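You operate a simulated robot arm through the tools that you are given. There is no shell and no other tool. Be economical: measure what you need, move in short steps, check, and stop when the job is done.

You run a simulated two-armed robot. Do the job below in one go: nothing can be reset, and whatever is moved stays where it is left.

JOB
Fold the black-tank aerator's handle down, clamp it and pin its wheel lock.
Fine: the red pin.

The check looks at the end state, three seconds after you hand in, the way a careful person would. Anything else that was tipped, shoved, dropped, spilled or broken makes it a failure. Flat cloth is picked up by pressing the open fingertips on it (5 to 10 N) and closing them slowly along it; thin cloth reads only 2 to 8 mm in the jaws.

ROBOT AND FRAMES
Two 7-joint arms with two-finger parallel grippers on one trunk, on a base that drives. Base frame: it is fixed to the floor where the robot stands at the start and does not move with it; the origin is under the middle of the robot, x ahead of it, y to its left, z up. Readings come in m, rad, newtons and seconds.
The left shoulder is at the start at [0.07, 0.163, 1.295], the right one opposite. With the tool pointing down near the work surface each hand reaches from about 0.1 to 0.7 m from the robot's upright axis, wherever it stands, measured 20 degrees to its own side. Places, roughly: depth lever on the black-tank aerator [0.7, 0, 0.4]; handle on the black-tank aerator [1, 0.1, 0.8]; red lever on the handle of the black-tank aerator [0.8, 0, 0.5]; tine lever on the black-tank aerator [0.1, 0.5, 0.3]; wheel lock on the black-tank aerator [0.2, 0.4, 0.2]. Payload 3.43 kg a hand.
Tool frame (each hand has its own): the origin (TCP) lies between the finger pads and is the grasp point; the fingertips stand 0.034 m ahead of it; z points along the fingers, y is the line along which they close. Largest opening 0.128 m; finger width 0.024, thickness 0.012; the body of the gripper, 0.048 by 0.13 m, starts 0.096 m behind the TCP.
Orientation is that of the tool frame in the base frame, as a unit quaternion [w, x, y, z]. With the fingers straight down and closing along the base's y, the tool's x points along the base's -x, its y along +y and its z along -z.

CONTROLS
- The arms move only by the tool jog_arm. It takes "left_deltas", "right_deltas" or both (then of equal length, played together; a hand with none holds still); each is a list of rows, each an object (a shift or turn left out is 0, a gripper value left out holds the last) with "slide": the shift along the tool's x, y, z in m, a list of three; "turn": the turn, a rotation vector about the tool's x, y, z in rad, a list of three; "claw": the gripper command, from -1 (shut) to 1 (fully open), values between in proportion. In form: [{"slide": [dx, dy, dz], "turn": [wx, wy, wz], "claw": claw}, ...]. A call has 1 to 12 rows; each row shifts and turns the commanded pose from where the row before left it, along the tool's axes as they then stand. Rows are played at 5 a second. More than 0.05 m and 0.15 rad between two rows, or a gripper value outside its range, and nothing of the call is played. Where a pose cannot be reached the arm comes as near as it can. A force on the tool above 90 N (or 10 N above the force at the start of the call, whichever is more), or a blocked arm, ends the call early, and 0.2 s more pass. Each finger travels about 0.153 m/s and halts on what it meets, pressing with about 33 N; the grip force reading is that of the motor and also rises with nothing between the fingers. The clock runs only during rows and for 0.2 s after the last one: add rows that do not move to give the fingers time. The reply holds the time, the measured pose of the TCP, the force on the tool along the base axes, the opening and the grip force, in the units named above and with some noise, with the torque about the TCP (base axes, N m) and any sound that the robot's microphone picked up.
- Cameras (640 x 400 px; columns grow to the right, rows downward): "scene" is now at [0.1101, -0.0235, 1.4843]; the picture's right is [-0.39, -0.92, 0.00], its down [-0.83, 0.35, -0.44] and it looks along [0.41, -0.17, -0.90] (base axes); focal length 214 px, centre (320, 200). "left" rides on the left gripper at [0.076, 0.011, -0.16] in its tool frame; the picture's right is [-0.15, 0.99, 0.00], its down [-0.88, -0.13, -0.45] and it looks along [-0.45, -0.07, 0.89] (tool axes); focal length 234 px, centre (320, 200). "right" rides on the right gripper at [0.076, -0.011, -0.16] in its tool frame; the picture's right is [0.15, 0.99, 0.00], its down [-0.88, 0.13, -0.46] and it looks along [-0.45, 0.07, 0.89] (tool axes); focal length 234 px, centre (320, 200). There is no depth. A picture from a camera that has moved, and an enlarged one, comes with that camera's place and axes in the base frame and with its lens.
- grab_frame(camera): a new picture of that camera. The clock stands still meanwhile.
- move_column(by): slides the trunk up (or, below 0, down) by that many m; the arms and the scene camera ride with it, the base frame stays. It gives what a move gives, with no picture.
- steer(legs): drives the robot by 1 to 6 legs, each [ahead, left, turn to the left] in m, m and rad, along the robot's own axes; the way and the turn of a leg run together, so that a leg with both is an arc; at most 1.5 m and 3.142 rad a leg. The arms and the cameras ride along, it lands a little off, and it stops where it bumps. It gives what a move gives.
- aim_head(pan, tilt): turns the head with the scene camera to pan (to the left, within 1.501 rad either way) and tilt (down, from -0.506 to 1.204), counted from straight ahead of the robot. It gives what a move gives.
- enlarge(camera, box): a new picture of the part [left, top, right, bottom] of that camera's present view, enlarged. The clock stands still meanwhile.
- hand_in(): hands the job in; it is judged then, once.

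Go step by step. Nothing tells you exact positions but the pictures and the camera data: compare them with the known pose of the tool, close in by small moves and look again before you grip or let go. The budget is 120 turns and 100 pictures, counting those below and the enlarged ones. Unless the task says otherwise, let go and move clear before handing in, and close with one line.

The tools are called as a command line: name --argument value ..., lists and objects as JSON in quotes. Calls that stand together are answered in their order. jog_arm: Moves the arms, as the interface text tells. Its arguments: {"type":"object","properties":{"left_deltas":{"type":"array"},"right_deltas":{"type":"array"}},"required":[]} The other tools are called the same way: move_column (by) slides the trunk up or down; steer (legs) drives the base; aim_head (pan, tilt) turns the head that bears the scene camera; grab_frame (camera) takes a picture; enlarge (camera, box) takes an enlarged picture of a part of a camera's view; hand_in () hands the job in.

At the start:

```text
clock: 0.0
left_tool_pos: [0.6308, -0.0235, 1.1428]
left_tcp_rot: [0.0, 0.0, 1.0, 0.0]
left_force: [0.1, -0.5, -0.2]
left_moment: [-0.02, 0.01, 0.03]
left_opening: 0.128
left_gripper_force: 0.0
right_tool_pos: [0.516, -0.5022, 1.178]
right_tcp_rot: [-0.001, 0.0, 1.0, 0.0]
right_force: [0.4, -0.4, 0.1]
right_moment: [0.0, 0.0, 0.02]
right_opening: 0.1277
right_gripper_force: 0.0
trunk travel left (down, up): [-0.775, 0.165]
robot x, y, heading: [-0.0005, 0.0013, 0.003]
head pan, tilt: [-0.4, 1.11]
```

scene: 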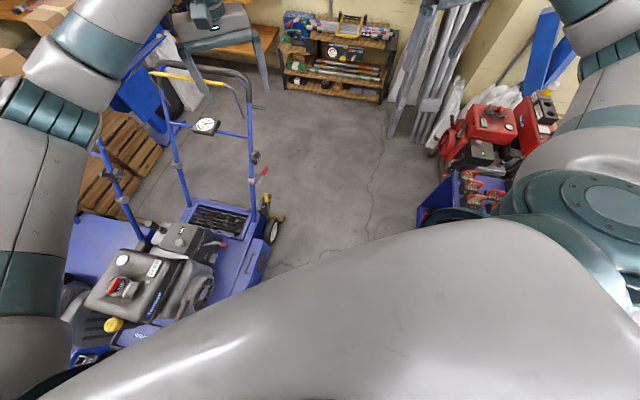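
right: 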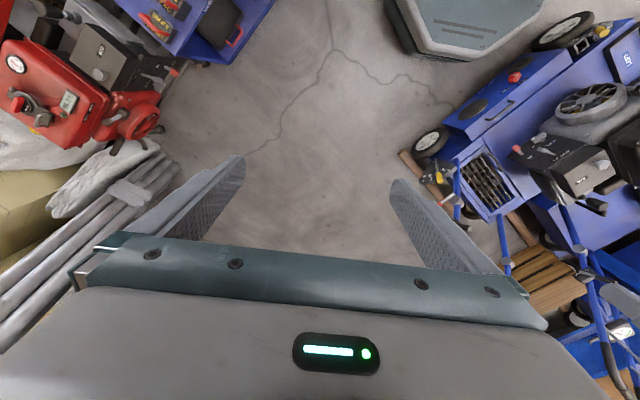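
left: 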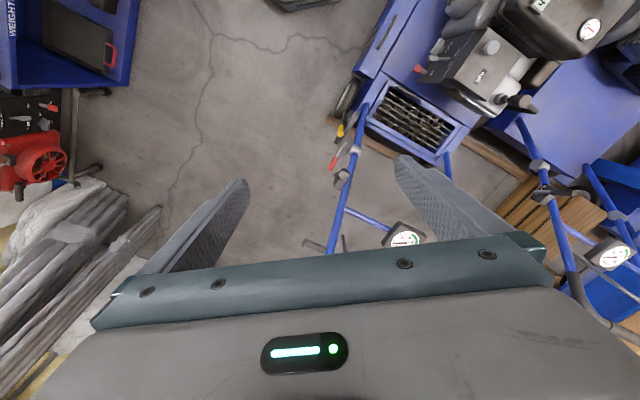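

I see a blue aerator with a black tank to the left and ahead of the robot, its handle pointing away. I'll turn the head towards it for a better look.

aim_head --pan 0.35 --tilt 0.9

grab_frame --camera "scene"

```text
clock: 1.1
left_tool_pos: [0.6306, -0.0232, 1.1426]
left_tcp_rot: [0.0, 0.0, 1.0, -0.001]
left_force: [0.5, -0.4, 0.2]
left_moment: [-0.03, 0.0, 0.03]
left_opening: 0.1278
left_gripper_force: 0.0
right_tool_pos: [0.5162, -0.5028, 1.1764]
right_tcp_rot: [-0.001, 0.0, 1.0, 0.0]
right_force: [0.3, 0.9, 0.4]
right_moment: [0.01, 0.01, 0.01]
right_opening: 0.1279
right_gripper_force: 0.1
trunk travel left (down, up): [-0.775, 0.165]
robot x, y, heading: [0.0032, -0.0007, -0.001]
head pan, tilt: [0.351, 0.901]
```

```text
96 pictures are left
camera scene: at [0.1235, 0.0266, 1.4987], right [0.34, -0.94, 0.0], down [-0.74, -0.27, -0.62], along [0.58, 0.21, -0.78], focal length 214 px, centre (320, 200)
```

scene: 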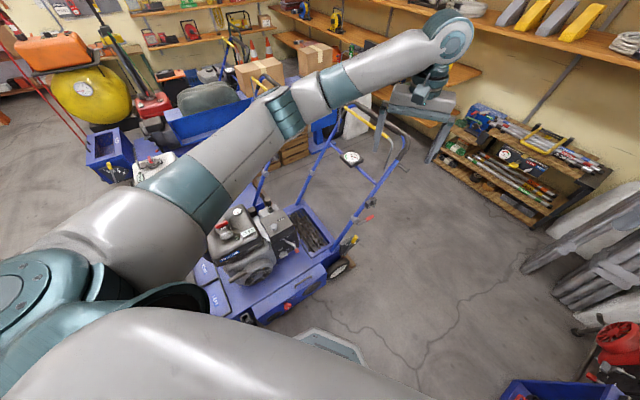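

The left arm partly hides the machine; I enlarge the view of it.

enlarge --camera "scene" --box '[180, 80, 440, 340]'

enlarge --camera "left" --box '[300, 0, 640, 260]'

enlarge --camera "right" --box '[380, 0, 640, 260]'

```text
1.54 times, centred on (310, 210) of scene
camera zoom: at [0.1235, 0.0266, 1.4987], right [0.34, -0.94, 0.0], down [-0.74, -0.27, -0.62], along [0.58, 0.21, -0.78], focal length 330 px, centre (335, 185)
```

zoom: 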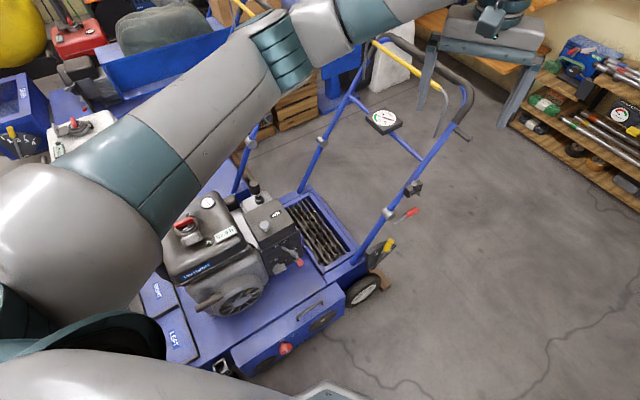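

```text
1.54 times, centred on (470, 130) of left
camera zoom: at [0.5548, -0.0129, 1.3014], right [0.15, 0.99, 0.0], down [0.88, -0.13, 0.46], along [0.45, -0.07, -0.89], focal length 360 px, centre (89, 308)
```

zoom: 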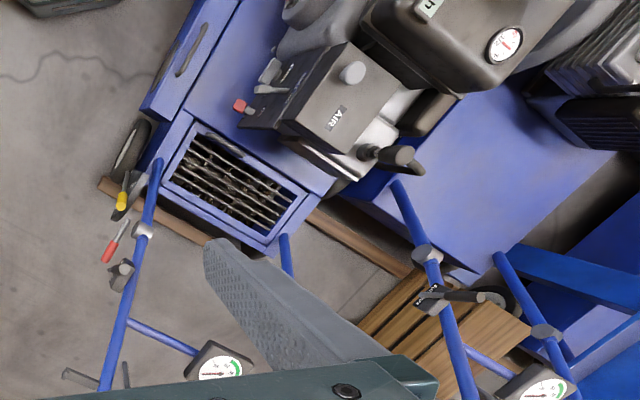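

```text
1.54 times, centred on (510, 130) of right
camera zoom: at [0.4407, -0.513, 1.3383], right [-0.15, 0.99, 0.0], down [0.88, 0.13, 0.46], along [0.45, 0.07, -0.89], focal length 360 px, centre (28, 308)
```

zoom: 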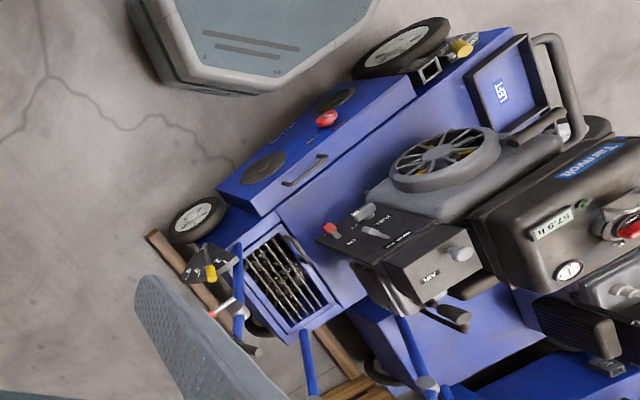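

The machine lies diagonally, its near side facing the robot. I enlarge the wheel end and the handle foot from the right hand camera.

enlarge --camera "right" --box '[490, 0, 610, 75]'

enlarge --camera "right" --box '[410, 100, 530, 230]'

enlarge --camera "left" --box '[300, 60, 420, 260]'

```text
5.33 times, centred on (550, 38) of right
camera zoom: at [0.4407, -0.513, 1.3383], right [-0.15, 0.99, 0.0], down [0.88, 0.13, 0.46], along [0.45, 0.07, -0.89], focal length 1249 px, centre (-907, 1067)
```

zoom: 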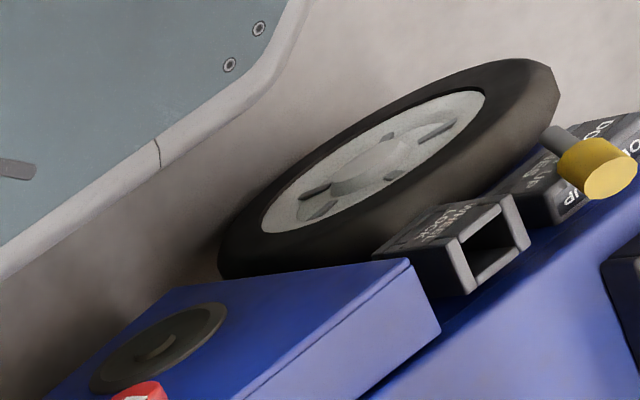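

```text
3.08 times, centred on (470, 165) of right
camera zoom: at [0.4407, -0.513, 1.3383], right [-0.15, 0.99, 0.0], down [0.88, 0.13, 0.46], along [0.45, 0.07, -0.89], focal length 720 px, centre (-142, 308)
```

zoom: 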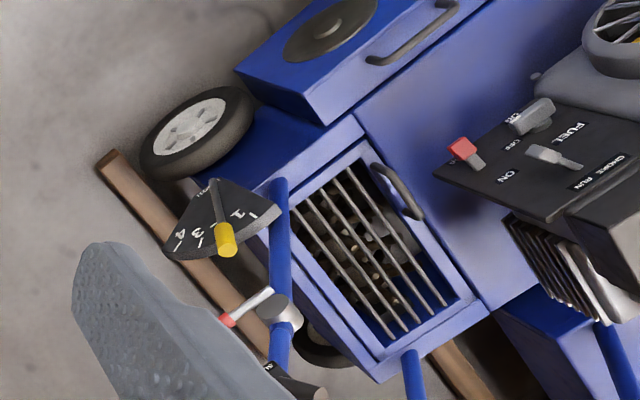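

```text
2.00 times, centred on (360, 160) of left
camera zoom: at [0.5548, -0.0129, 1.3014], right [0.15, 0.99, 0.0], down [0.88, -0.13, 0.46], along [0.45, -0.07, -0.89], focal length 468 px, centre (240, 280)
```

zoom: 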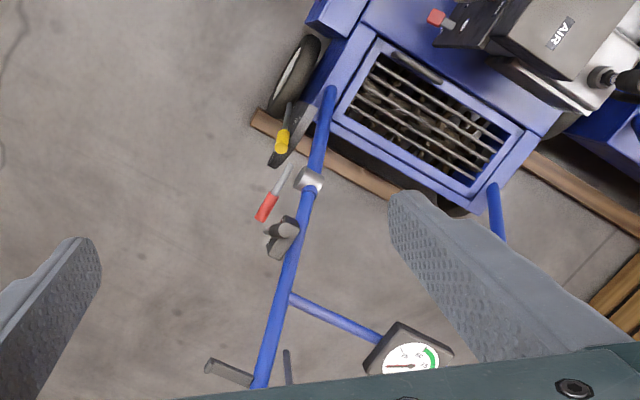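

The wheel lock is a square socket beside the rear wheel, and the red lever sits on the handle hinge collar. Next I look for the red pin.

enlarge --camera "right" --box '[460, 40, 560, 120]'

aim_head --pan -0.7 --tilt 0.8

grab_frame --camera "scene"

enlarge --camera "left" --box '[0, 0, 200, 200]'

```text
5.00 times, centred on (510, 80) of right
camera zoom: at [0.4407, -0.513, 1.3383], right [-0.15, 0.99, 0.0], down [0.88, 0.13, 0.46], along [0.45, 0.07, -0.89], focal length 1171 px, centre (-630, 800)
```

zoom: 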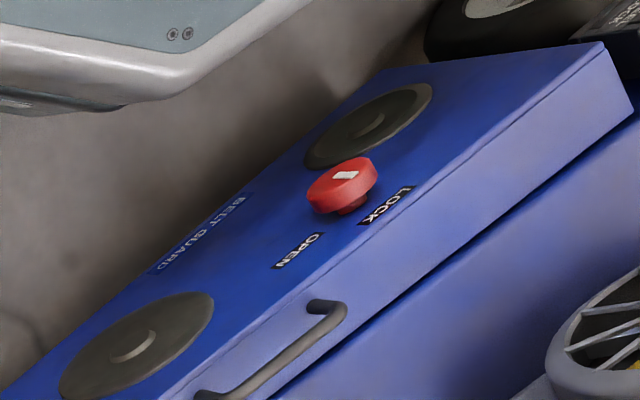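

```text
clock: 2.4
left_tool_pos: [0.6295, -0.0229, 1.1427]
left_tcp_rot: [0.0, 0.0, 1.0, 0.0]
left_force: [-0.1, -0.3, -0.5]
left_moment: [0.04, 0.01, 0.03]
left_opening: 0.1277
left_gripper_force: 0.1
right_tool_pos: [0.5173, -0.5018, 1.1767]
right_tcp_rot: [0.0, 0.0, 1.0, 0.0]
right_force: [1.1, 0.7, 0.0]
right_moment: [0.0, 0.02, 0.02]
right_opening: 0.1283
right_gripper_force: 0.0
trunk travel left (down, up): [-0.775, 0.165]
robot x, y, heading: [0.002, -0.003, -0.001]
head pan, tilt: [-0.7, 0.799]
```

```text
88 pictures are left
camera scene: at [0.1143, -0.0512, 1.5066], right [-0.64, -0.77, 0.0], down [-0.55, 0.46, -0.7], along [0.53, -0.45, -0.72], focal length 214 px, centre (320, 200)
```

scene: 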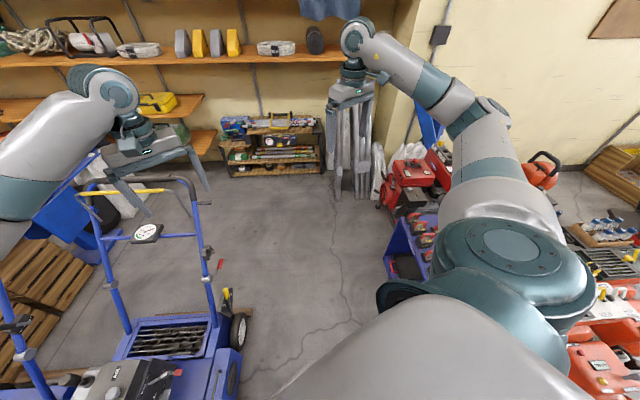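

```text
2.00 times, centred on (100, 100) of left
camera zoom: at [0.5548, -0.0128, 1.3013], right [0.15, 0.99, 0.0], down [0.88, -0.13, 0.45], along [0.45, -0.07, -0.89], focal length 468 px, centre (760, 400)
```

zoom: 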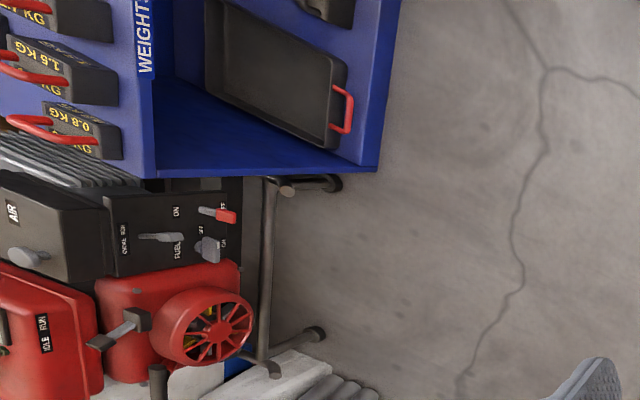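

No pin yet on this side; there are trays at the far right with small coloured parts. I look there and to the left.

aim_head --pan -1.5 --tilt 0.7

grab_frame --camera "scene"

aim_head --pan 1.5 --tilt 0.8

grab_frame --camera "scene"

aim_head --pan 0.8 --tilt 1.15

grab_frame --camera "scene"

```text
clock: 3.5
left_tool_pos: [0.6311, -0.0223, 1.1411]
left_tcp_rot: [-0.001, 0.0, 1.0, 0.0]
left_force: [0.4, -0.6, -0.3]
left_moment: [0.0, -0.01, 0.02]
left_opening: 0.1282
left_gripper_force: 0.0
right_tool_pos: [0.5158, -0.5036, 1.1778]
right_tcp_rot: [-0.001, 0.0, 1.0, -0.001]
right_force: [0.0, 0.0, 0.1]
right_moment: [-0.01, -0.02, 0.0]
right_opening: 0.1279
right_gripper_force: 0.1
trunk travel left (down, up): [-0.775, 0.165]
robot x, y, heading: [0.0047, 0.0004, 0.001]
head pan, tilt: [-1.499, 0.7]
```

```text
86 pictures are left
camera scene: at [0.0588, -0.084, 1.5149], right [-1.0, -0.07, 0.0], down [-0.05, 0.64, -0.76], along [0.06, -0.76, -0.64], focal length 214 px, centre (320, 200)
```

scene: 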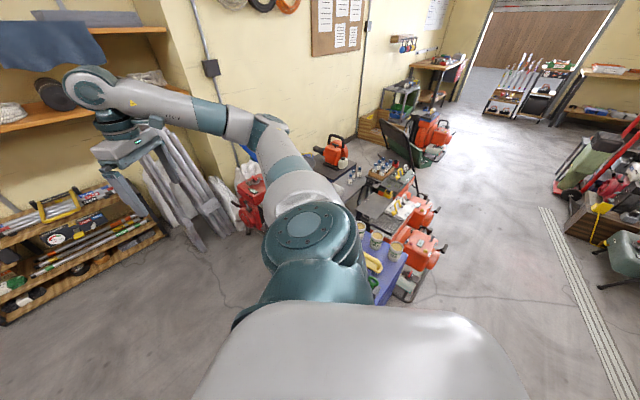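

```text
clock: 6.1
left_tool_pos: [0.6302, -0.0231, 1.1424]
left_tcp_rot: [0.0, 0.0, 1.0, -0.001]
left_force: [-0.1, 0.5, -0.7]
left_moment: [-0.03, 0.02, -0.02]
left_opening: 0.1279
left_gripper_force: 0.1
right_tool_pos: [0.5161, -0.5017, 1.1785]
right_tcp_rot: [0.001, 0.001, 1.0, 0.0]
right_force: [0.1, 0.3, -0.3]
right_moment: [0.02, 0.03, 0.0]
right_opening: 0.1281
right_gripper_force: 0.1
trunk travel left (down, up): [-0.775, 0.165]
robot x, y, heading: [-0.0029, 0.0001, 0.001]
head pan, tilt: [1.499, 0.799]
```

```text
85 pictures are left
camera scene: at [0.0584, 0.0812, 1.5067], right [1.0, -0.07, 0.0], down [-0.05, -0.71, -0.7], along [0.05, 0.7, -0.72], focal length 214 px, centre (320, 200)
```

scene: 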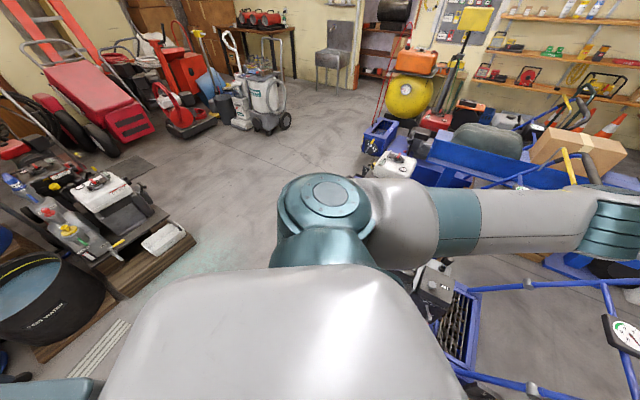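

```text
clock: 7.2
left_tool_pos: [0.6297, -0.0227, 1.1414]
left_tcp_rot: [0.0, -0.001, 1.0, 0.0]
left_force: [0.1, 0.5, 0.5]
left_moment: [-0.01, 0.02, 0.0]
left_opening: 0.1278
left_gripper_force: 0.1
right_tool_pos: [0.5148, -0.5023, 1.1781]
right_tcp_rot: [0.0, 0.0, 1.0, 0.0]
right_force: [-1.1, 0.5, -0.3]
right_moment: [0.0, 0.06, -0.02]
right_opening: 0.1281
right_gripper_force: 0.2
trunk travel left (down, up): [-0.775, 0.165]
robot x, y, heading: [-0.0008, 0.0011, 0.001]
head pan, tilt: [0.799, 1.15]
```

```text
84 pictures are left
camera scene: at [0.0941, 0.0435, 1.4818], right [0.72, -0.7, 0.0], down [-0.64, -0.65, -0.41], along [0.28, 0.29, -0.91], focal length 214 px, centre (320, 200)
```

scene: 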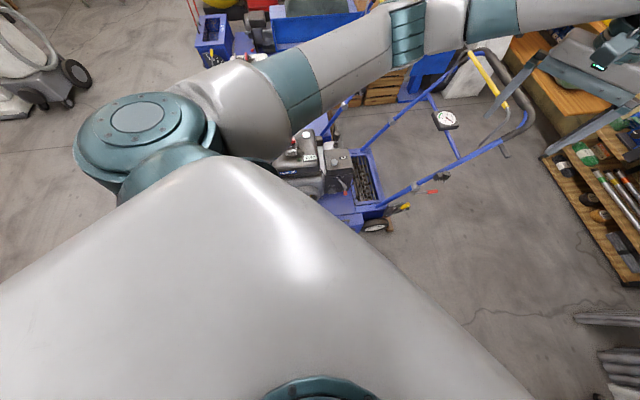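

The pin may be on the blue cart at the robot's right, where I saw cups and small coloured items. I look there enlarged.

aim_head --pan -1.5 --tilt 0.75

enlarge --camera "scene" --box '[340, 130, 460, 300]'

enlarge --camera "right" --box '[0, 0, 280, 160]'

```text
clock: 9.3
left_tool_pos: [0.6313, -0.0236, 1.1424]
left_tcp_rot: [0.0, 0.0, 1.0, 0.0]
left_force: [0.0, -0.4, -0.2]
left_moment: [0.01, -0.02, 0.02]
left_opening: 0.1281
left_gripper_force: 0.0
right_tool_pos: [0.5146, -0.5015, 1.1778]
right_tcp_rot: [0.0, 0.001, 1.0, 0.0]
right_force: [0.0, -0.1, 0.1]
right_moment: [-0.02, 0.01, 0.02]
right_opening: 0.128
right_gripper_force: 0.1
trunk travel left (down, up): [-0.775, 0.165]
robot x, y, heading: [-0.0027, 0.0, -0.001]
head pan, tilt: [-1.499, 0.75]
```

```text
2.35 times, centred on (400, 215) of scene
camera zoom: at [0.0586, -0.0819, 1.5106], right [-1.0, -0.07, 0.0], down [-0.05, 0.68, -0.73], along [0.05, -0.73, -0.68], focal length 505 px, centre (132, 165)
```

zoom: 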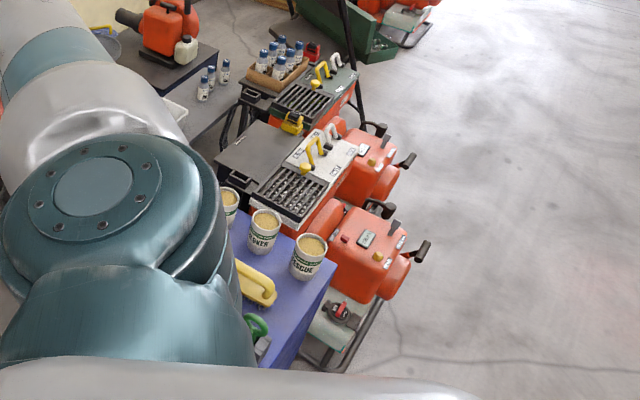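

```text
2.29 times, centred on (140, 80) of right
camera zoom: at [0.4407, -0.513, 1.3383], right [-0.15, 0.99, 0.0], down [0.88, 0.13, 0.46], along [0.45, 0.07, -0.89], focal length 535 px, centre (731, 474)
```

zoom: 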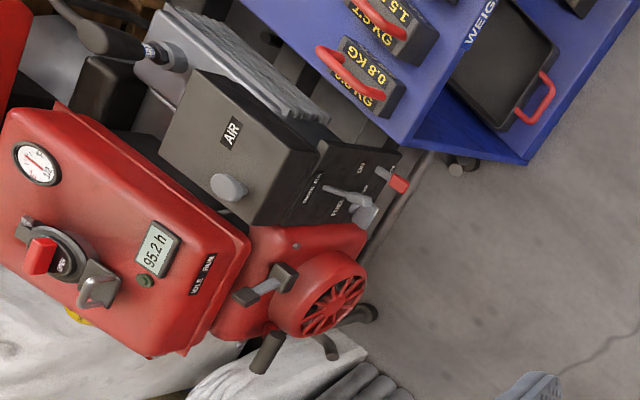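

The blue bench at the right is hidden by the right shoulder. I move the right hand back over it to look with its camera.

jog_arm --right_deltas '[{"slide": [0.05, -0.02, 0]}, {"slide": [0.05, -0.02, 0]}, {"slide": [0.05, -0.02, 0]}, {"slide": [0.05, -0.02, 0]}, {"slide": [0.05, -0.02, 0]}, {"slide": [0.05, -0.02, 0]}, {"slide": [0.05, 0, 0]}, {"slide": [0.05, 0, 0]}]'

grab_frame --camera "right"

```text
refused: row 1 steps farther than a row can; nothing moved
```

```text
81 pictures are left
camera right: at [0.4407, -0.513, 1.3383], right [-0.15, 0.99, 0.0], down [0.88, 0.13, 0.46], along [0.45, 0.07, -0.89], focal length 234 px, centre (320, 200)
```

right: 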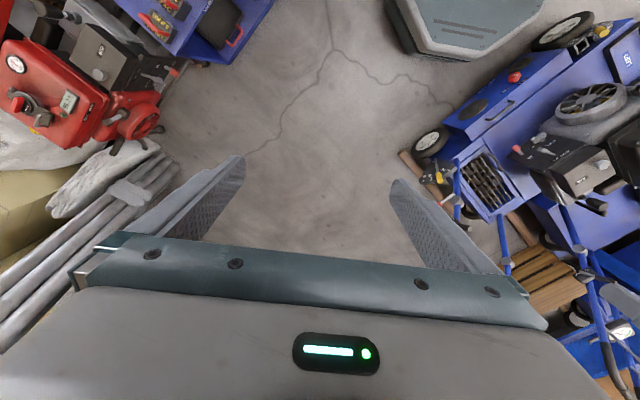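

The step was too long by a hair; I repeat with shorter rows.

jog_arm --right_deltas '[{"slide": [0.045, -0.02, 0]}, {"slide": [0.045, -0.02, 0]}, {"slide": [0.045, -0.02, 0]}, {"slide": [0.045, -0.02, 0]}, {"slide": [0.045, -0.02, 0]}, {"slide": [0.045, -0.02, 0]}, {"slide": [0.045, 0, 0]}, {"slide": [0.045, 0, 0]}]'

grab_frame --camera "right"

```text
clock: 11.1
left_tool_pos: [0.6266, -0.0216, 1.1442]
left_tcp_rot: [0.002, 0.0, 1.0, 0.0]
left_force: [0.1, 0.5, 0.8]
left_moment: [-0.03, -0.02, 0.01]
left_opening: 0.128
left_gripper_force: 0.0
right_tool_pos: [0.1612, -0.6048, 1.1787]
right_tcp_rot: [-0.001, 0.001, 1.0, -0.002]
right_force: [-0.1, -0.3, 0.8]
right_moment: [-0.03, -0.07, 0.04]
right_opening: 0.1281
right_gripper_force: 0.0
right hand out of reach, approached as far as the arm can: row 8
trunk travel left (down, up): [-0.775, 0.165]
robot x, y, heading: [0.0012, 0.0001, 0.003]
head pan, tilt: [-1.499, 0.75]
```

```text
80 pictures are left
camera right: at [0.0856, -0.6146, 1.339], right [-0.14, 0.99, 0.0], down [0.88, 0.13, 0.46], along [0.45, 0.06, -0.89], focal length 234 px, centre (320, 200)
```

right: 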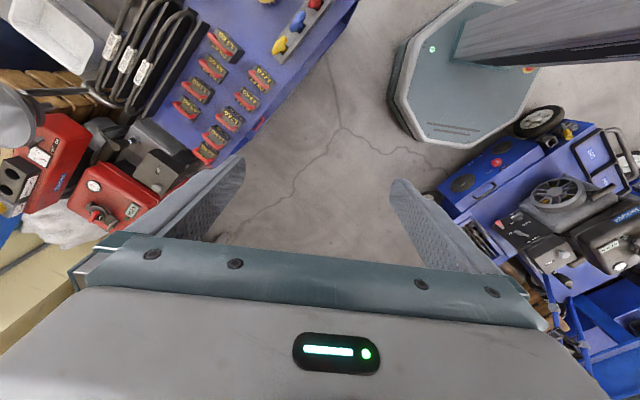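

There is a rack with yellow, blue and red pins on the blue bench. I zoom in on it.

enlarge --camera "right" --box '[250, 0, 370, 75]'

```text
5.33 times, centred on (310, 38) of right
camera zoom: at [0.0856, -0.6146, 1.339], right [-0.14, 0.99, 0.0], down [0.88, 0.13, 0.46], along [0.45, 0.06, -0.89], focal length 1249 px, centre (373, 1067)
```

zoom: 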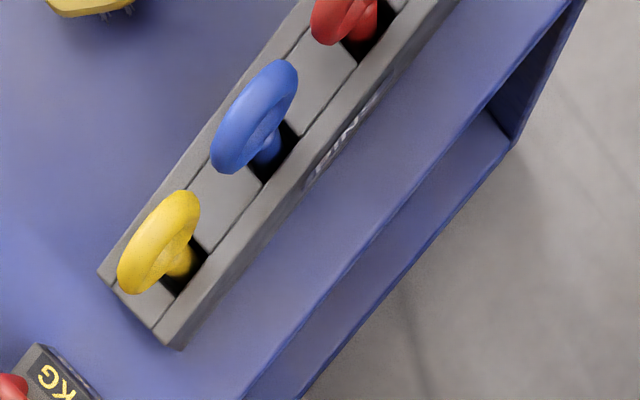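

The red pin with a ring handle is in a rack on the blue bench, at about [-0.07,-0.65]. I turn right in steps to face it.

steer --legs '[[0, 0, -0.8], [0, 0, -0.7]]'

aim_head --pan 0.0 --tilt 0.95

grab_frame --camera "scene"

grab_frame --camera "right"

grab_frame --camera "left"

```text
clock: 15.5
left_tool_pos: [0.0285, -0.6308, 1.1427]
left_tcp_rot: [0.0, 0.678, 0.735, 0.0]
left_force: [0.4, -0.5, 0.5]
left_moment: [0.01, -0.02, 0.03]
left_opening: 0.1279
left_gripper_force: 0.1
right_tool_pos: [-0.5909, -0.2126, 1.178]
right_tcp_rot: [0.0, 0.679, 0.734, 0.001]
right_force: [0.1, 0.5, -0.3]
right_moment: [0.03, -0.01, -0.03]
right_opening: 0.1281
right_gripper_force: 0.0
trunk travel left (down, up): [-0.775, 0.165]
robot x, y, heading: [-0.0053, 0.0002, -1.493]
head pan, tilt: [-1.499, 0.75]
```

```text
clock: 17.1
left_tool_pos: [0.0279, -0.6311, 1.1412]
left_tcp_rot: [0.0, 0.678, 0.735, 0.0]
left_force: [0.7, -0.2, 0.4]
left_moment: [0.01, 0.0, -0.01]
left_opening: 0.128
left_gripper_force: 0.0
right_tool_pos: [-0.5915, -0.2126, 1.1769]
right_tcp_rot: [0.0, 0.68, 0.733, 0.001]
right_force: [-0.3, 0.3, 0.1]
right_moment: [0.03, 0.0, 0.02]
right_opening: 0.1281
right_gripper_force: 0.0
trunk travel left (down, up): [-0.775, 0.165]
robot x, y, heading: [0.0002, 0.0005, -1.491]
head pan, tilt: [0.0, 0.949]
```

```text
78 pictures are left
camera scene: at [0.0118, -0.1217, 1.4951], right [-1.0, -0.08, 0.0], down [-0.06, 0.81, -0.58], along [0.05, -0.58, -0.81], focal length 214 px, centre (320, 200)
```

scene: 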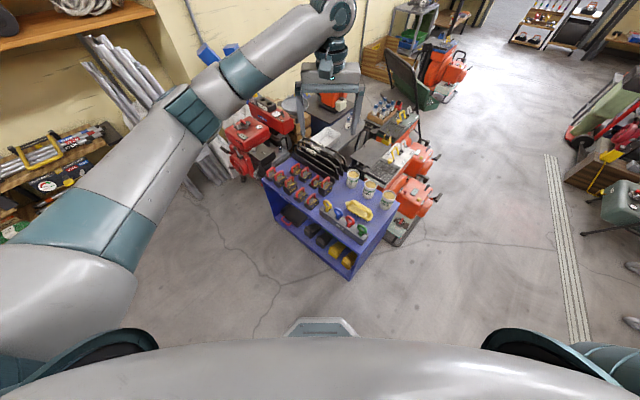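

```text
77 pictures are left
camera right: at [-0.6078, -0.1373, 1.3378], right [0.98, 0.22, 0.0], down [0.2, -0.87, 0.45], along [0.1, -0.44, -0.89], focal length 234 px, centre (320, 200)
```

right: 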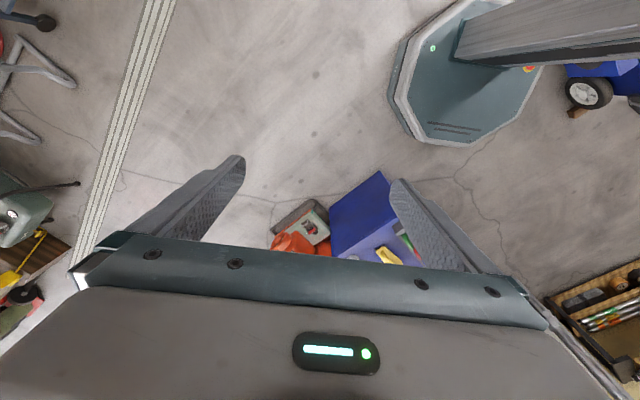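

```text
76 pictures are left
camera left: at [0.032, -0.5548, 1.3014], right [1.0, -0.07, 0.0], down [-0.06, -0.89, 0.46], along [-0.03, -0.45, -0.89], focal length 234 px, centre (320, 200)
```

left: 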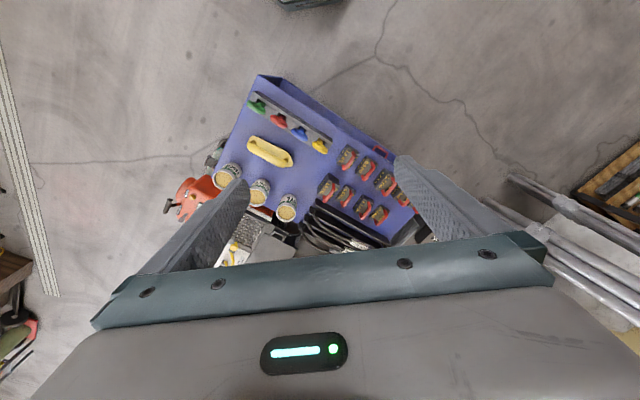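

All four pins are in a rack at the near end of the bench: green, red, blue, yellow. I zoom in for the ring orientation.

enlarge --camera "left" --box '[235, 80, 345, 160]'

enlarge --camera "scene" --box '[300, 170, 400, 270]'

```text
5.00 times, centred on (290, 120) of left
camera zoom: at [0.032, -0.5548, 1.3014], right [1.0, -0.07, 0.0], down [-0.06, -0.89, 0.46], along [-0.03, -0.45, -0.89], focal length 1171 px, centre (470, 600)
```

zoom: 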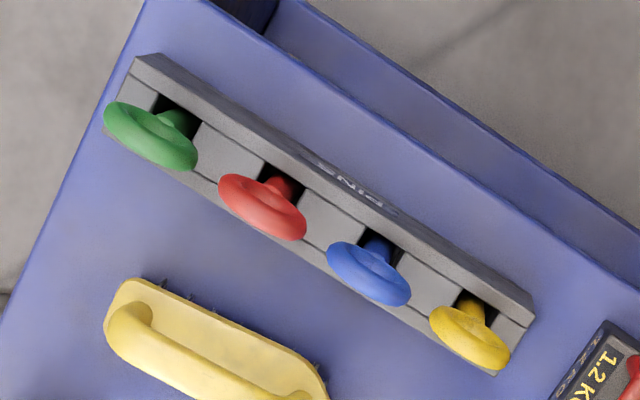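

```text
4.00 times, centred on (350, 220) of scene
camera zoom: at [0.0118, -0.1217, 1.4951], right [-1.0, -0.08, 0.0], down [-0.06, 0.81, -0.58], along [0.05, -0.58, -0.81], focal length 858 px, centre (200, 120)
```

zoom: 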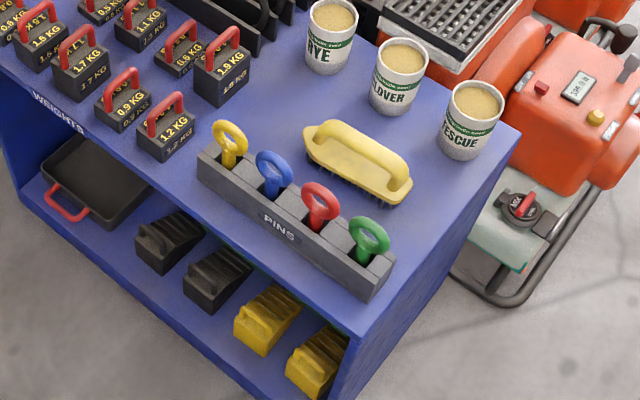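

Red ring is at about [-0.083,-0.646,0.63], its plane along the rack (direction (0.81,-0.59)). I move the left arm aside, drive a bit closer and bring the right hand over.

jog_arm --left_deltas '[{"slide": [0, 0.05, 0]}, {"slide": [0, 0.05, 0]}, {"slide": [0, 0.05, 0]}, {"slide": [0, 0.05, 0]}, {"slide": [0, 0.05, 0]}, {"slide": [0, 0.05, 0]}]'

steer --legs '[[0.08, 0, 0]]'

jog_arm --right_deltas '[{"slide": [-0.03, 0.036, 0], "claw": 0.1}, {"slide": [-0.03, 0.036, 0]}, {"slide": [-0.03, 0.036, 0]}, {"slide": [-0.03, 0.036, 0]}, {"slide": [-0.03, 0.036, 0]}, {"slide": [-0.03, 0.036, 0]}, {"slide": [-0.03, 0.036, 0]}, {"slide": [-0.03, 0.036, 0]}, {"slide": [-0.03, 0.036, 0]}, {"slide": [-0.03, 0.036, 0]}, {"slide": [-0.03, 0.036, 0]}]'

```text
clock: 18.5
left_tool_pos: [0.3249, -0.6095, 1.1421]
left_tcp_rot: [0.0, 0.679, 0.734, -0.001]
left_force: [0.5, -0.2, 0.9]
left_moment: [0.0, -0.01, -0.01]
left_opening: 0.128
left_gripper_force: 0.0
right_tool_pos: [-0.5899, -0.2112, 1.1789]
right_tcp_rot: [-0.001, 0.68, 0.733, -0.001]
right_force: [0.5, -0.8, 0.0]
right_moment: [-0.01, -0.01, 0.01]
right_opening: 0.128
right_gripper_force: 0.0
trunk travel left (down, up): [-0.775, 0.165]
robot x, y, heading: [-0.0002, -0.0005, -1.492]
head pan, tilt: [0.0, 0.949]
```

```text
clock: 19.5
left_tool_pos: [0.3297, -0.6845, 1.143]
left_tcp_rot: [0.001, 0.677, 0.736, 0.0]
left_force: [-0.3, 0.6, 0.3]
left_moment: [0.0, 0.0, 0.01]
left_opening: 0.1279
left_gripper_force: 0.2
right_tool_pos: [-0.5859, -0.2885, 1.1771]
right_tcp_rot: [0.001, 0.679, 0.734, 0.001]
right_force: [-0.3, 0.4, -0.4]
right_moment: [0.01, -0.01, 0.02]
right_opening: 0.1279
right_gripper_force: 0.0
trunk travel left (down, up): [-0.775, 0.165]
robot x, y, heading: [0.0059, -0.0779, -1.492]
head pan, tilt: [0.0, 0.949]
```

```text
clock: 21.9
left_tool_pos: [0.3322, -0.687, 1.1413]
left_tcp_rot: [-0.001, 0.677, 0.736, 0.0]
left_force: [-0.5, -0.4, 0.2]
left_moment: [0.02, 0.05, 0.02]
left_opening: 0.1279
left_gripper_force: 0.0
right_tool_pos: [-0.1649, -0.589, 1.1756]
right_tcp_rot: [-0.003, 0.679, 0.734, 0.0]
right_force: [0.2, 0.6, -0.2]
right_moment: [0.02, 0.05, -0.01]
right_opening: 0.0707
right_gripper_force: 0.0
trunk travel left (down, up): [-0.775, 0.165]
robot x, y, heading: [0.0044, -0.0778, -1.487]
head pan, tilt: [0.0, 0.949]
```

Now I rotate the right hand to align with the ring and lower it partway, then look.

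jog_arm --right_deltas '[{"slide": [0, 0, 0.045], "turn": [0, 0, -0.143]}, {"slide": [0, 0, 0.045], "turn": [0, 0, -0.143]}, {"slide": [0, 0, 0.045], "turn": [0, 0, -0.143]}, {"slide": [0, 0, 0.045], "turn": [0, 0, -0.143]}, {"slide": [0, 0, 0.045], "turn": [0, 0, -0.143]}, {"slide": [0, 0, 0.045], "turn": [0, 0, -0.145]}, {"slide": [0, 0, 0.045]}]'

grab_frame --camera "right"

```text
clock: 23.5
left_tool_pos: [0.3294, -0.6865, 1.1419]
left_tcp_rot: [0.0, 0.677, 0.736, 0.001]
left_force: [0.1, -0.7, -0.5]
left_moment: [0.03, -0.02, -0.01]
left_opening: 0.128
left_gripper_force: 0.0
right_tool_pos: [-0.1694, -0.5908, 0.8616]
right_tcp_rot: [-0.001, 0.31, 0.951, 0.0]
right_force: [0.1, 0.3, -1.0]
right_moment: [0.02, -0.01, -0.03]
right_opening: 0.0703
right_gripper_force: 0.0
trunk travel left (down, up): [-0.775, 0.165]
robot x, y, heading: [0.0079, -0.0754, -1.489]
head pan, tilt: [0.0, 0.949]
```

```text
73 pictures are left
camera right: at [-0.2365, -0.5557, 1.0222], right [0.47, 0.89, 0.0], down [0.79, -0.41, 0.45], along [0.4, -0.21, -0.89], focal length 234 px, centre (320, 200)
```

right: 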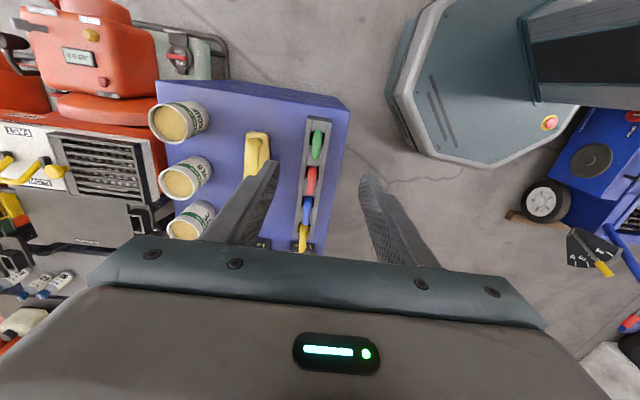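

Alignment is good; red ring now reads about [-0.104,-0.644]. I move over it and down to z≈0.74, then look again.

jog_arm --right_deltas '[{"slide": [-0.043, -0.002, 0]}, {"slide": [-0.042, -0.002, 0]}, {"slide": [0, 0, 0.045]}, {"slide": [0, 0, 0.045]}, {"slide": [0, 0, 0.03]}]'

grab_frame --camera "right"

```text
clock: 24.7
left_tool_pos: [0.3301, -0.6868, 1.1431]
left_tcp_rot: [-0.001, 0.678, 0.735, 0.0]
left_force: [-0.2, 0.3, -0.4]
left_moment: [-0.01, 0.04, -0.01]
left_opening: 0.1281
left_gripper_force: 0.1
right_tool_pos: [-0.1013, -0.6414, 0.744]
right_tcp_rot: [0.0, 0.311, 0.95, 0.0]
right_force: [-0.3, -0.1, 0.2]
right_moment: [-0.01, 0.01, 0.02]
right_opening: 0.0704
right_gripper_force: 0.1
trunk travel left (down, up): [-0.775, 0.165]
robot x, y, heading: [0.0043, -0.078, -1.487]
head pan, tilt: [0.0, 0.949]
```

```text
72 pictures are left
camera right: at [-0.1678, -0.6065, 0.9038], right [0.47, 0.88, 0.0], down [0.79, -0.42, 0.46], along [0.4, -0.21, -0.89], focal length 234 px, centre (320, 200)
```

right: 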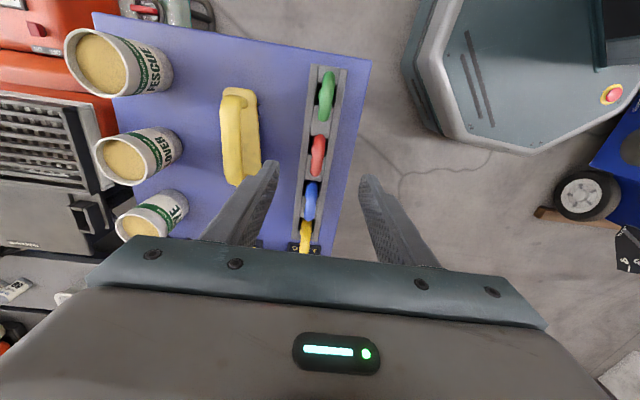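

Red ring is centred under the hand. I descend to z≈0.665 and check.

jog_arm --right_deltas '[{"slide": [-0.003, 0, 0.04]}, {"slide": [0, 0, 0.039]}]'

enlarge --camera "right" --box '[200, 0, 440, 260]'

enlarge --camera "scene" --box '[300, 170, 420, 270]'

```text
clock: 25.3
left_tool_pos: [0.3308, -0.6861, 1.1415]
left_tcp_rot: [-0.001, 0.677, 0.736, 0.001]
left_force: [0.9, -0.6, 0.9]
left_moment: [-0.02, 0.01, -0.01]
left_opening: 0.1281
left_gripper_force: 0.0
right_tool_pos: [-0.0989, -0.6441, 0.6639]
right_tcp_rot: [-0.001, 0.312, 0.95, 0.0]
right_force: [0.7, -0.4, -0.1]
right_moment: [-0.04, -0.03, 0.01]
right_opening: 0.0704
right_gripper_force: 0.1
trunk travel left (down, up): [-0.775, 0.165]
robot x, y, heading: [0.0072, -0.0777, -1.488]
head pan, tilt: [0.0, 0.949]
```

```text
1.54 times, centred on (320, 130) of right
camera zoom: at [-0.1654, -0.6084, 0.8244], right [0.47, 0.88, 0.0], down [0.79, -0.42, 0.45], along [0.4, -0.21, -0.89], focal length 360 px, centre (320, 308)
```

zoom: 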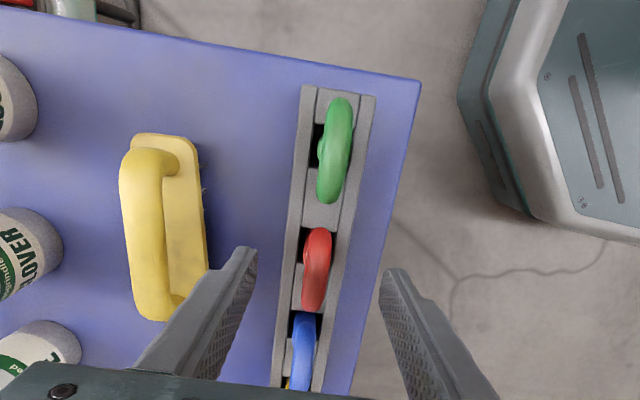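

```text
4.00 times, centred on (360, 220) of scene
camera zoom: at [0.0188, -0.1995, 1.4951], right [-1.0, -0.08, 0.0], down [-0.07, 0.81, -0.58], along [0.05, -0.58, -0.81], focal length 858 px, centre (160, 120)
```

zoom: 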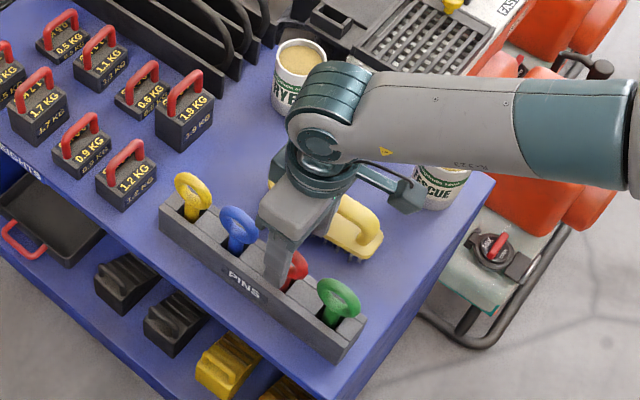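

Ring is centred in both directions, its height about 0.615. I lower to z≈0.632 and close gently.

jog_arm --right_deltas '[{"slide": [-0.003, 0, 0.032]}, {"claw": -0.3}, {"claw": -0.6}, {"claw": -0.8}, {"claw": -1}, {"claw": -1}, {"claw": -1}]'

enlarge --camera "right" --box '[240, 40, 400, 260]'

```text
clock: 26.9
left_tool_pos: [0.3311, -0.6858, 1.1414]
left_tcp_rot: [0.0, 0.678, 0.735, 0.001]
left_force: [0.3, 0.9, -0.7]
left_moment: [-0.01, -0.02, -0.02]
left_opening: 0.1281
left_gripper_force: 0.0
right_tool_pos: [-0.0941, -0.6446, 0.6328]
right_tcp_rot: [-0.001, 0.312, 0.95, 0.0]
right_force: [0.6, 0.5, 1.0]
right_moment: [0.09, 0.1, 0.0]
right_opening: 0.0134
right_gripper_force: 32.8
trunk travel left (down, up): [-0.775, 0.165]
robot x, y, heading: [0.0041, -0.0777, -1.487]
head pan, tilt: [0.0, 0.949]
```

```text
1.82 times, centred on (320, 150) of right
camera zoom: at [-0.1615, -0.609, 0.7929], right [0.47, 0.88, 0.0], down [0.79, -0.42, 0.45], along [0.4, -0.21, -0.89], focal length 426 px, centre (320, 291)
```

zoom: 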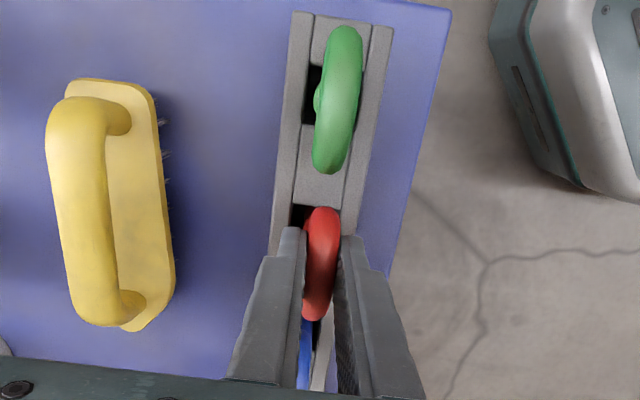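

The red ring is gripped (13 mm). I lift it straight up and check.

jog_arm --right_deltas '[{"slide": [0, 0, -0.02]}, {"slide": [0, 0, -0.03]}, {"slide": [0, 0, -0.04]}, {"slide": [0, 0, -0.05]}, {"slide": [0, 0, -0.05]}, {"slide": [0, 0, -0.05]}]'

enlarge --camera "right" --box '[200, 20, 440, 260]'

enlarge --camera "scene" --box '[290, 140, 420, 270]'

```text
clock: 28.3
left_tool_pos: [0.3302, -0.6858, 1.1422]
left_tcp_rot: [0.0, 0.677, 0.736, 0.0]
left_force: [0.6, 0.2, -0.1]
left_moment: [0.0, -0.02, -0.01]
left_opening: 0.128
left_gripper_force: 0.0
right_tool_pos: [-0.0955, -0.6434, 0.873]
right_tcp_rot: [0.0, 0.311, 0.95, -0.001]
right_force: [0.0, -0.4, -1.8]
right_moment: [-0.01, 0.02, -0.01]
right_opening: 0.0137
right_gripper_force: 33.2
trunk travel left (down, up): [-0.775, 0.165]
robot x, y, heading: [0.0055, -0.0758, -1.491]
head pan, tilt: [0.0, 0.949]
```

```text
1.67 times, centred on (320, 140) of right
camera zoom: at [-0.1629, -0.6084, 1.0342], right [0.47, 0.88, 0.0], down [0.79, -0.42, 0.45], along [0.4, -0.21, -0.89], focal length 390 px, centre (320, 300)
```

zoom: 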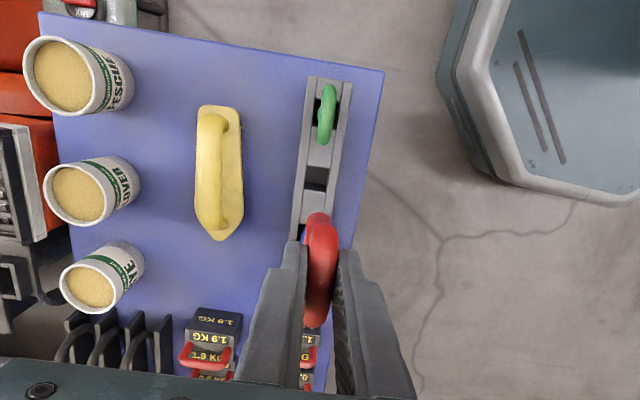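

```text
3.08 times, centred on (355, 205) of scene
camera zoom: at [0.0187, -0.1984, 1.4951], right [-1.0, -0.08, 0.0], down [-0.07, 0.81, -0.58], along [0.05, -0.58, -0.81], focal length 660 px, centre (212, 185)
```

zoom: 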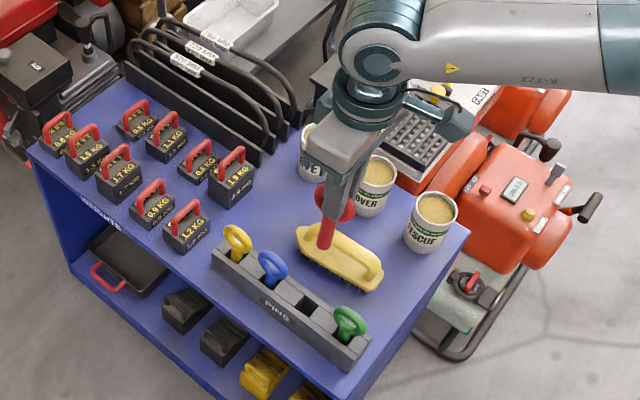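

The red pin, a short round shank, is in hand. I raise it, back off, and turn left to face the wheel lock.

jog_arm --right_deltas '[{"slide": [0, 0, -0.05]}, {"slide": [0, 0, -0.05]}, {"slide": [0, 0, -0.05]}, {"slide": [0, 0, -0.05]}]'

steer --legs '[[-0.08, 0, 0], [0, 0, 1.5], [0, 0, 1.54]]'

aim_head --pan 0 --tilt 1.1

grab_frame --camera "scene"

grab_frame --camera "right"

grab_frame --camera "left"

```text
clock: 29.3
left_tool_pos: [0.3301, -0.6858, 1.1427]
left_tcp_rot: [0.001, 0.677, 0.736, 0.0]
left_force: [0.3, -0.1, -0.1]
left_moment: [0.01, 0.02, -0.01]
left_opening: 0.1284
left_gripper_force: 0.1
right_tool_pos: [-0.0932, -0.6414, 1.0723]
right_tcp_rot: [-0.001, 0.31, 0.951, -0.001]
right_force: [-0.4, 0.5, -1.9]
right_moment: [-0.03, 0.01, -0.01]
right_opening: 0.0139
right_gripper_force: 32.8
trunk travel left (down, up): [-0.775, 0.165]
robot x, y, heading: [0.0028, -0.0757, -1.492]
head pan, tilt: [0.0, 0.949]
```

```text
clock: 37.8
left_tool_pos: [-0.2615, 0.6408, 1.1429]
left_tcp_rot: [0.0, -0.7, 0.714, -0.001]
left_force: [0.2, -0.6, -0.3]
left_moment: [0.0, 0.02, -0.03]
left_opening: 0.128
left_gripper_force: 0.1
right_tool_pos: [0.1563, 0.5537, 1.0716]
right_tcp_rot: [0.0, 0.933, -0.359, 0.001]
right_force: [0.2, 0.1, -1.9]
right_moment: [0.01, -0.02, 0.07]
right_opening: 0.0135
right_gripper_force: 33.5
trunk travel left (down, up): [-0.775, 0.165]
robot x, y, heading: [-0.0028, 0.0022, 1.556]
head pan, tilt: [0.0, 0.949]
```

```text
clock: 38.5
left_tool_pos: [-0.2603, 0.6398, 1.1413]
left_tcp_rot: [0.0, -0.701, 0.714, 0.0]
left_force: [0.2, 0.7, 0.4]
left_moment: [0.0, 0.04, -0.01]
left_opening: 0.128
left_gripper_force: 0.2
right_tool_pos: [0.1547, 0.5531, 1.072]
right_tcp_rot: [0.0, 0.933, -0.359, 0.0]
right_force: [-0.2, 0.6, -2.0]
right_moment: [-0.04, 0.01, -0.01]
right_opening: 0.0136
right_gripper_force: 33.0
trunk travel left (down, up): [-0.775, 0.165]
robot x, y, heading: [-0.0023, 0.0002, 1.552]
head pan, tilt: [0.0, 1.1]
```

```text
66 pictures are left
camera scene: at [0.0042, 0.116, 1.4849], right [1.0, -0.02, 0.0], down [-0.02, -0.89, -0.45], along [0.01, 0.45, -0.89], focal length 214 px, centre (320, 200)
```

scene: 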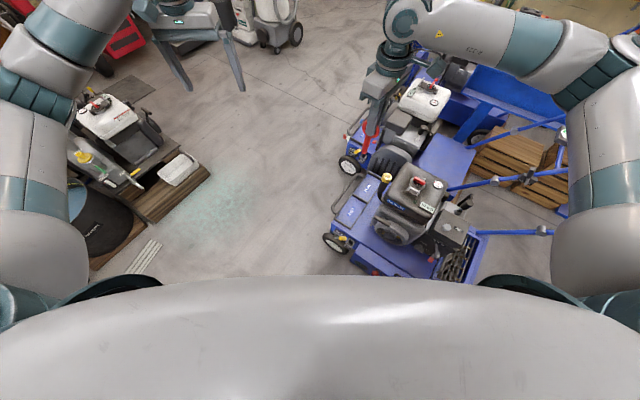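

```text
65 pictures are left
camera right: at [0.2199, 0.5114, 1.2318], right [-0.55, -0.83, 0.0], down [-0.74, 0.49, 0.45], along [-0.38, 0.25, -0.89], focal length 234 px, centre (320, 200)
```

right: 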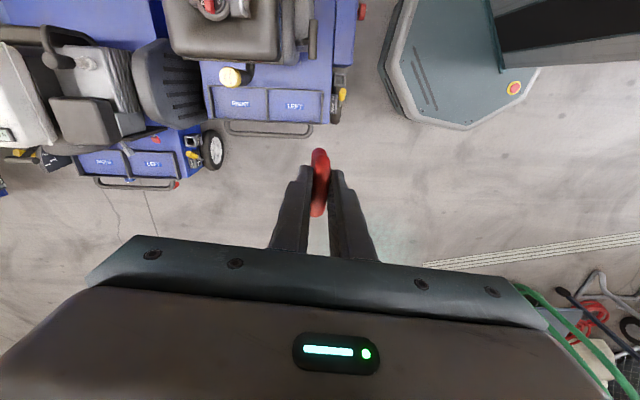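

```text
64 pictures are left
camera left: at [-0.2741, 0.5641, 1.3011], right [-0.99, 0.17, 0.0], down [0.15, 0.88, 0.46], along [0.08, 0.45, -0.89], focal length 234 px, centre (320, 200)
```

left: 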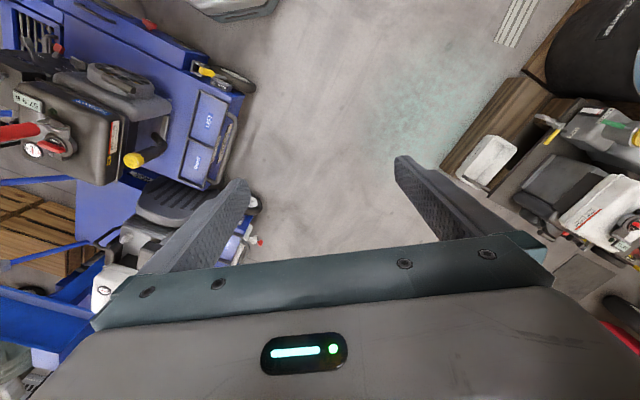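

I locate the wheel lock from left and scene cameras by zooming.

enlarge --camera "left" --box '[170, 40, 270, 110]'

enlarge --camera "right" --box '[290, 70, 390, 140]'

enlarge --camera "scene" --box '[310, 200, 410, 280]'

```text
5.71 times, centred on (220, 75) of left
camera zoom: at [-0.2741, 0.5641, 1.3011], right [-0.99, 0.17, 0.0], down [0.15, 0.88, 0.46], along [0.08, 0.45, -0.89], focal length 1338 px, centre (891, 914)
```

zoom: 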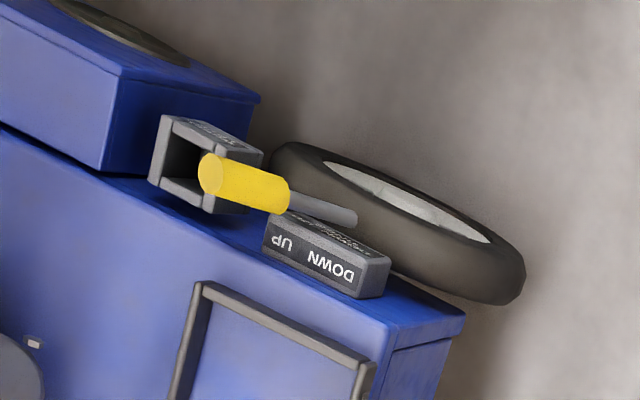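

```text
5.71 times, centred on (340, 105) of right
camera zoom: at [0.2199, 0.5114, 1.2318], right [-0.55, -0.83, 0.0], down [-0.74, 0.49, 0.45], along [-0.38, 0.25, -0.89], focal length 1338 px, centre (206, 743)
```

zoom: 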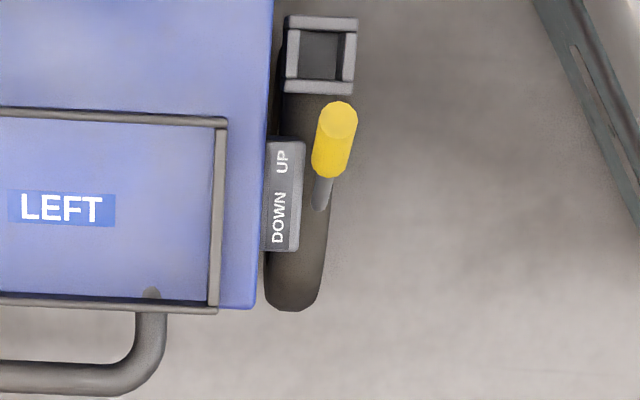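

```text
5.00 times, centred on (360, 240) of scene
camera zoom: at [0.0042, 0.116, 1.4849], right [1.0, -0.02, 0.0], down [-0.02, -0.89, -0.45], along [0.01, 0.45, -0.89], focal length 1072 px, centre (120, 0)
```

zoom: 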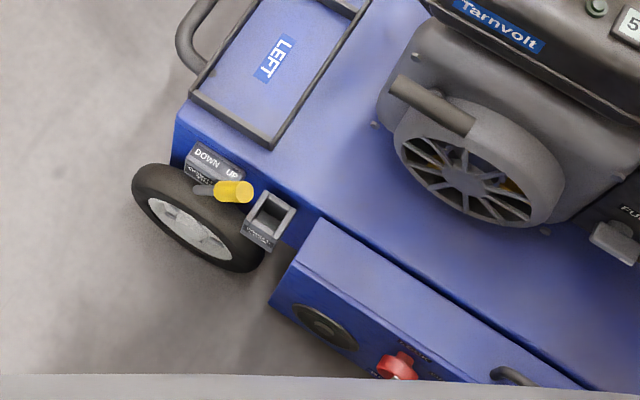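

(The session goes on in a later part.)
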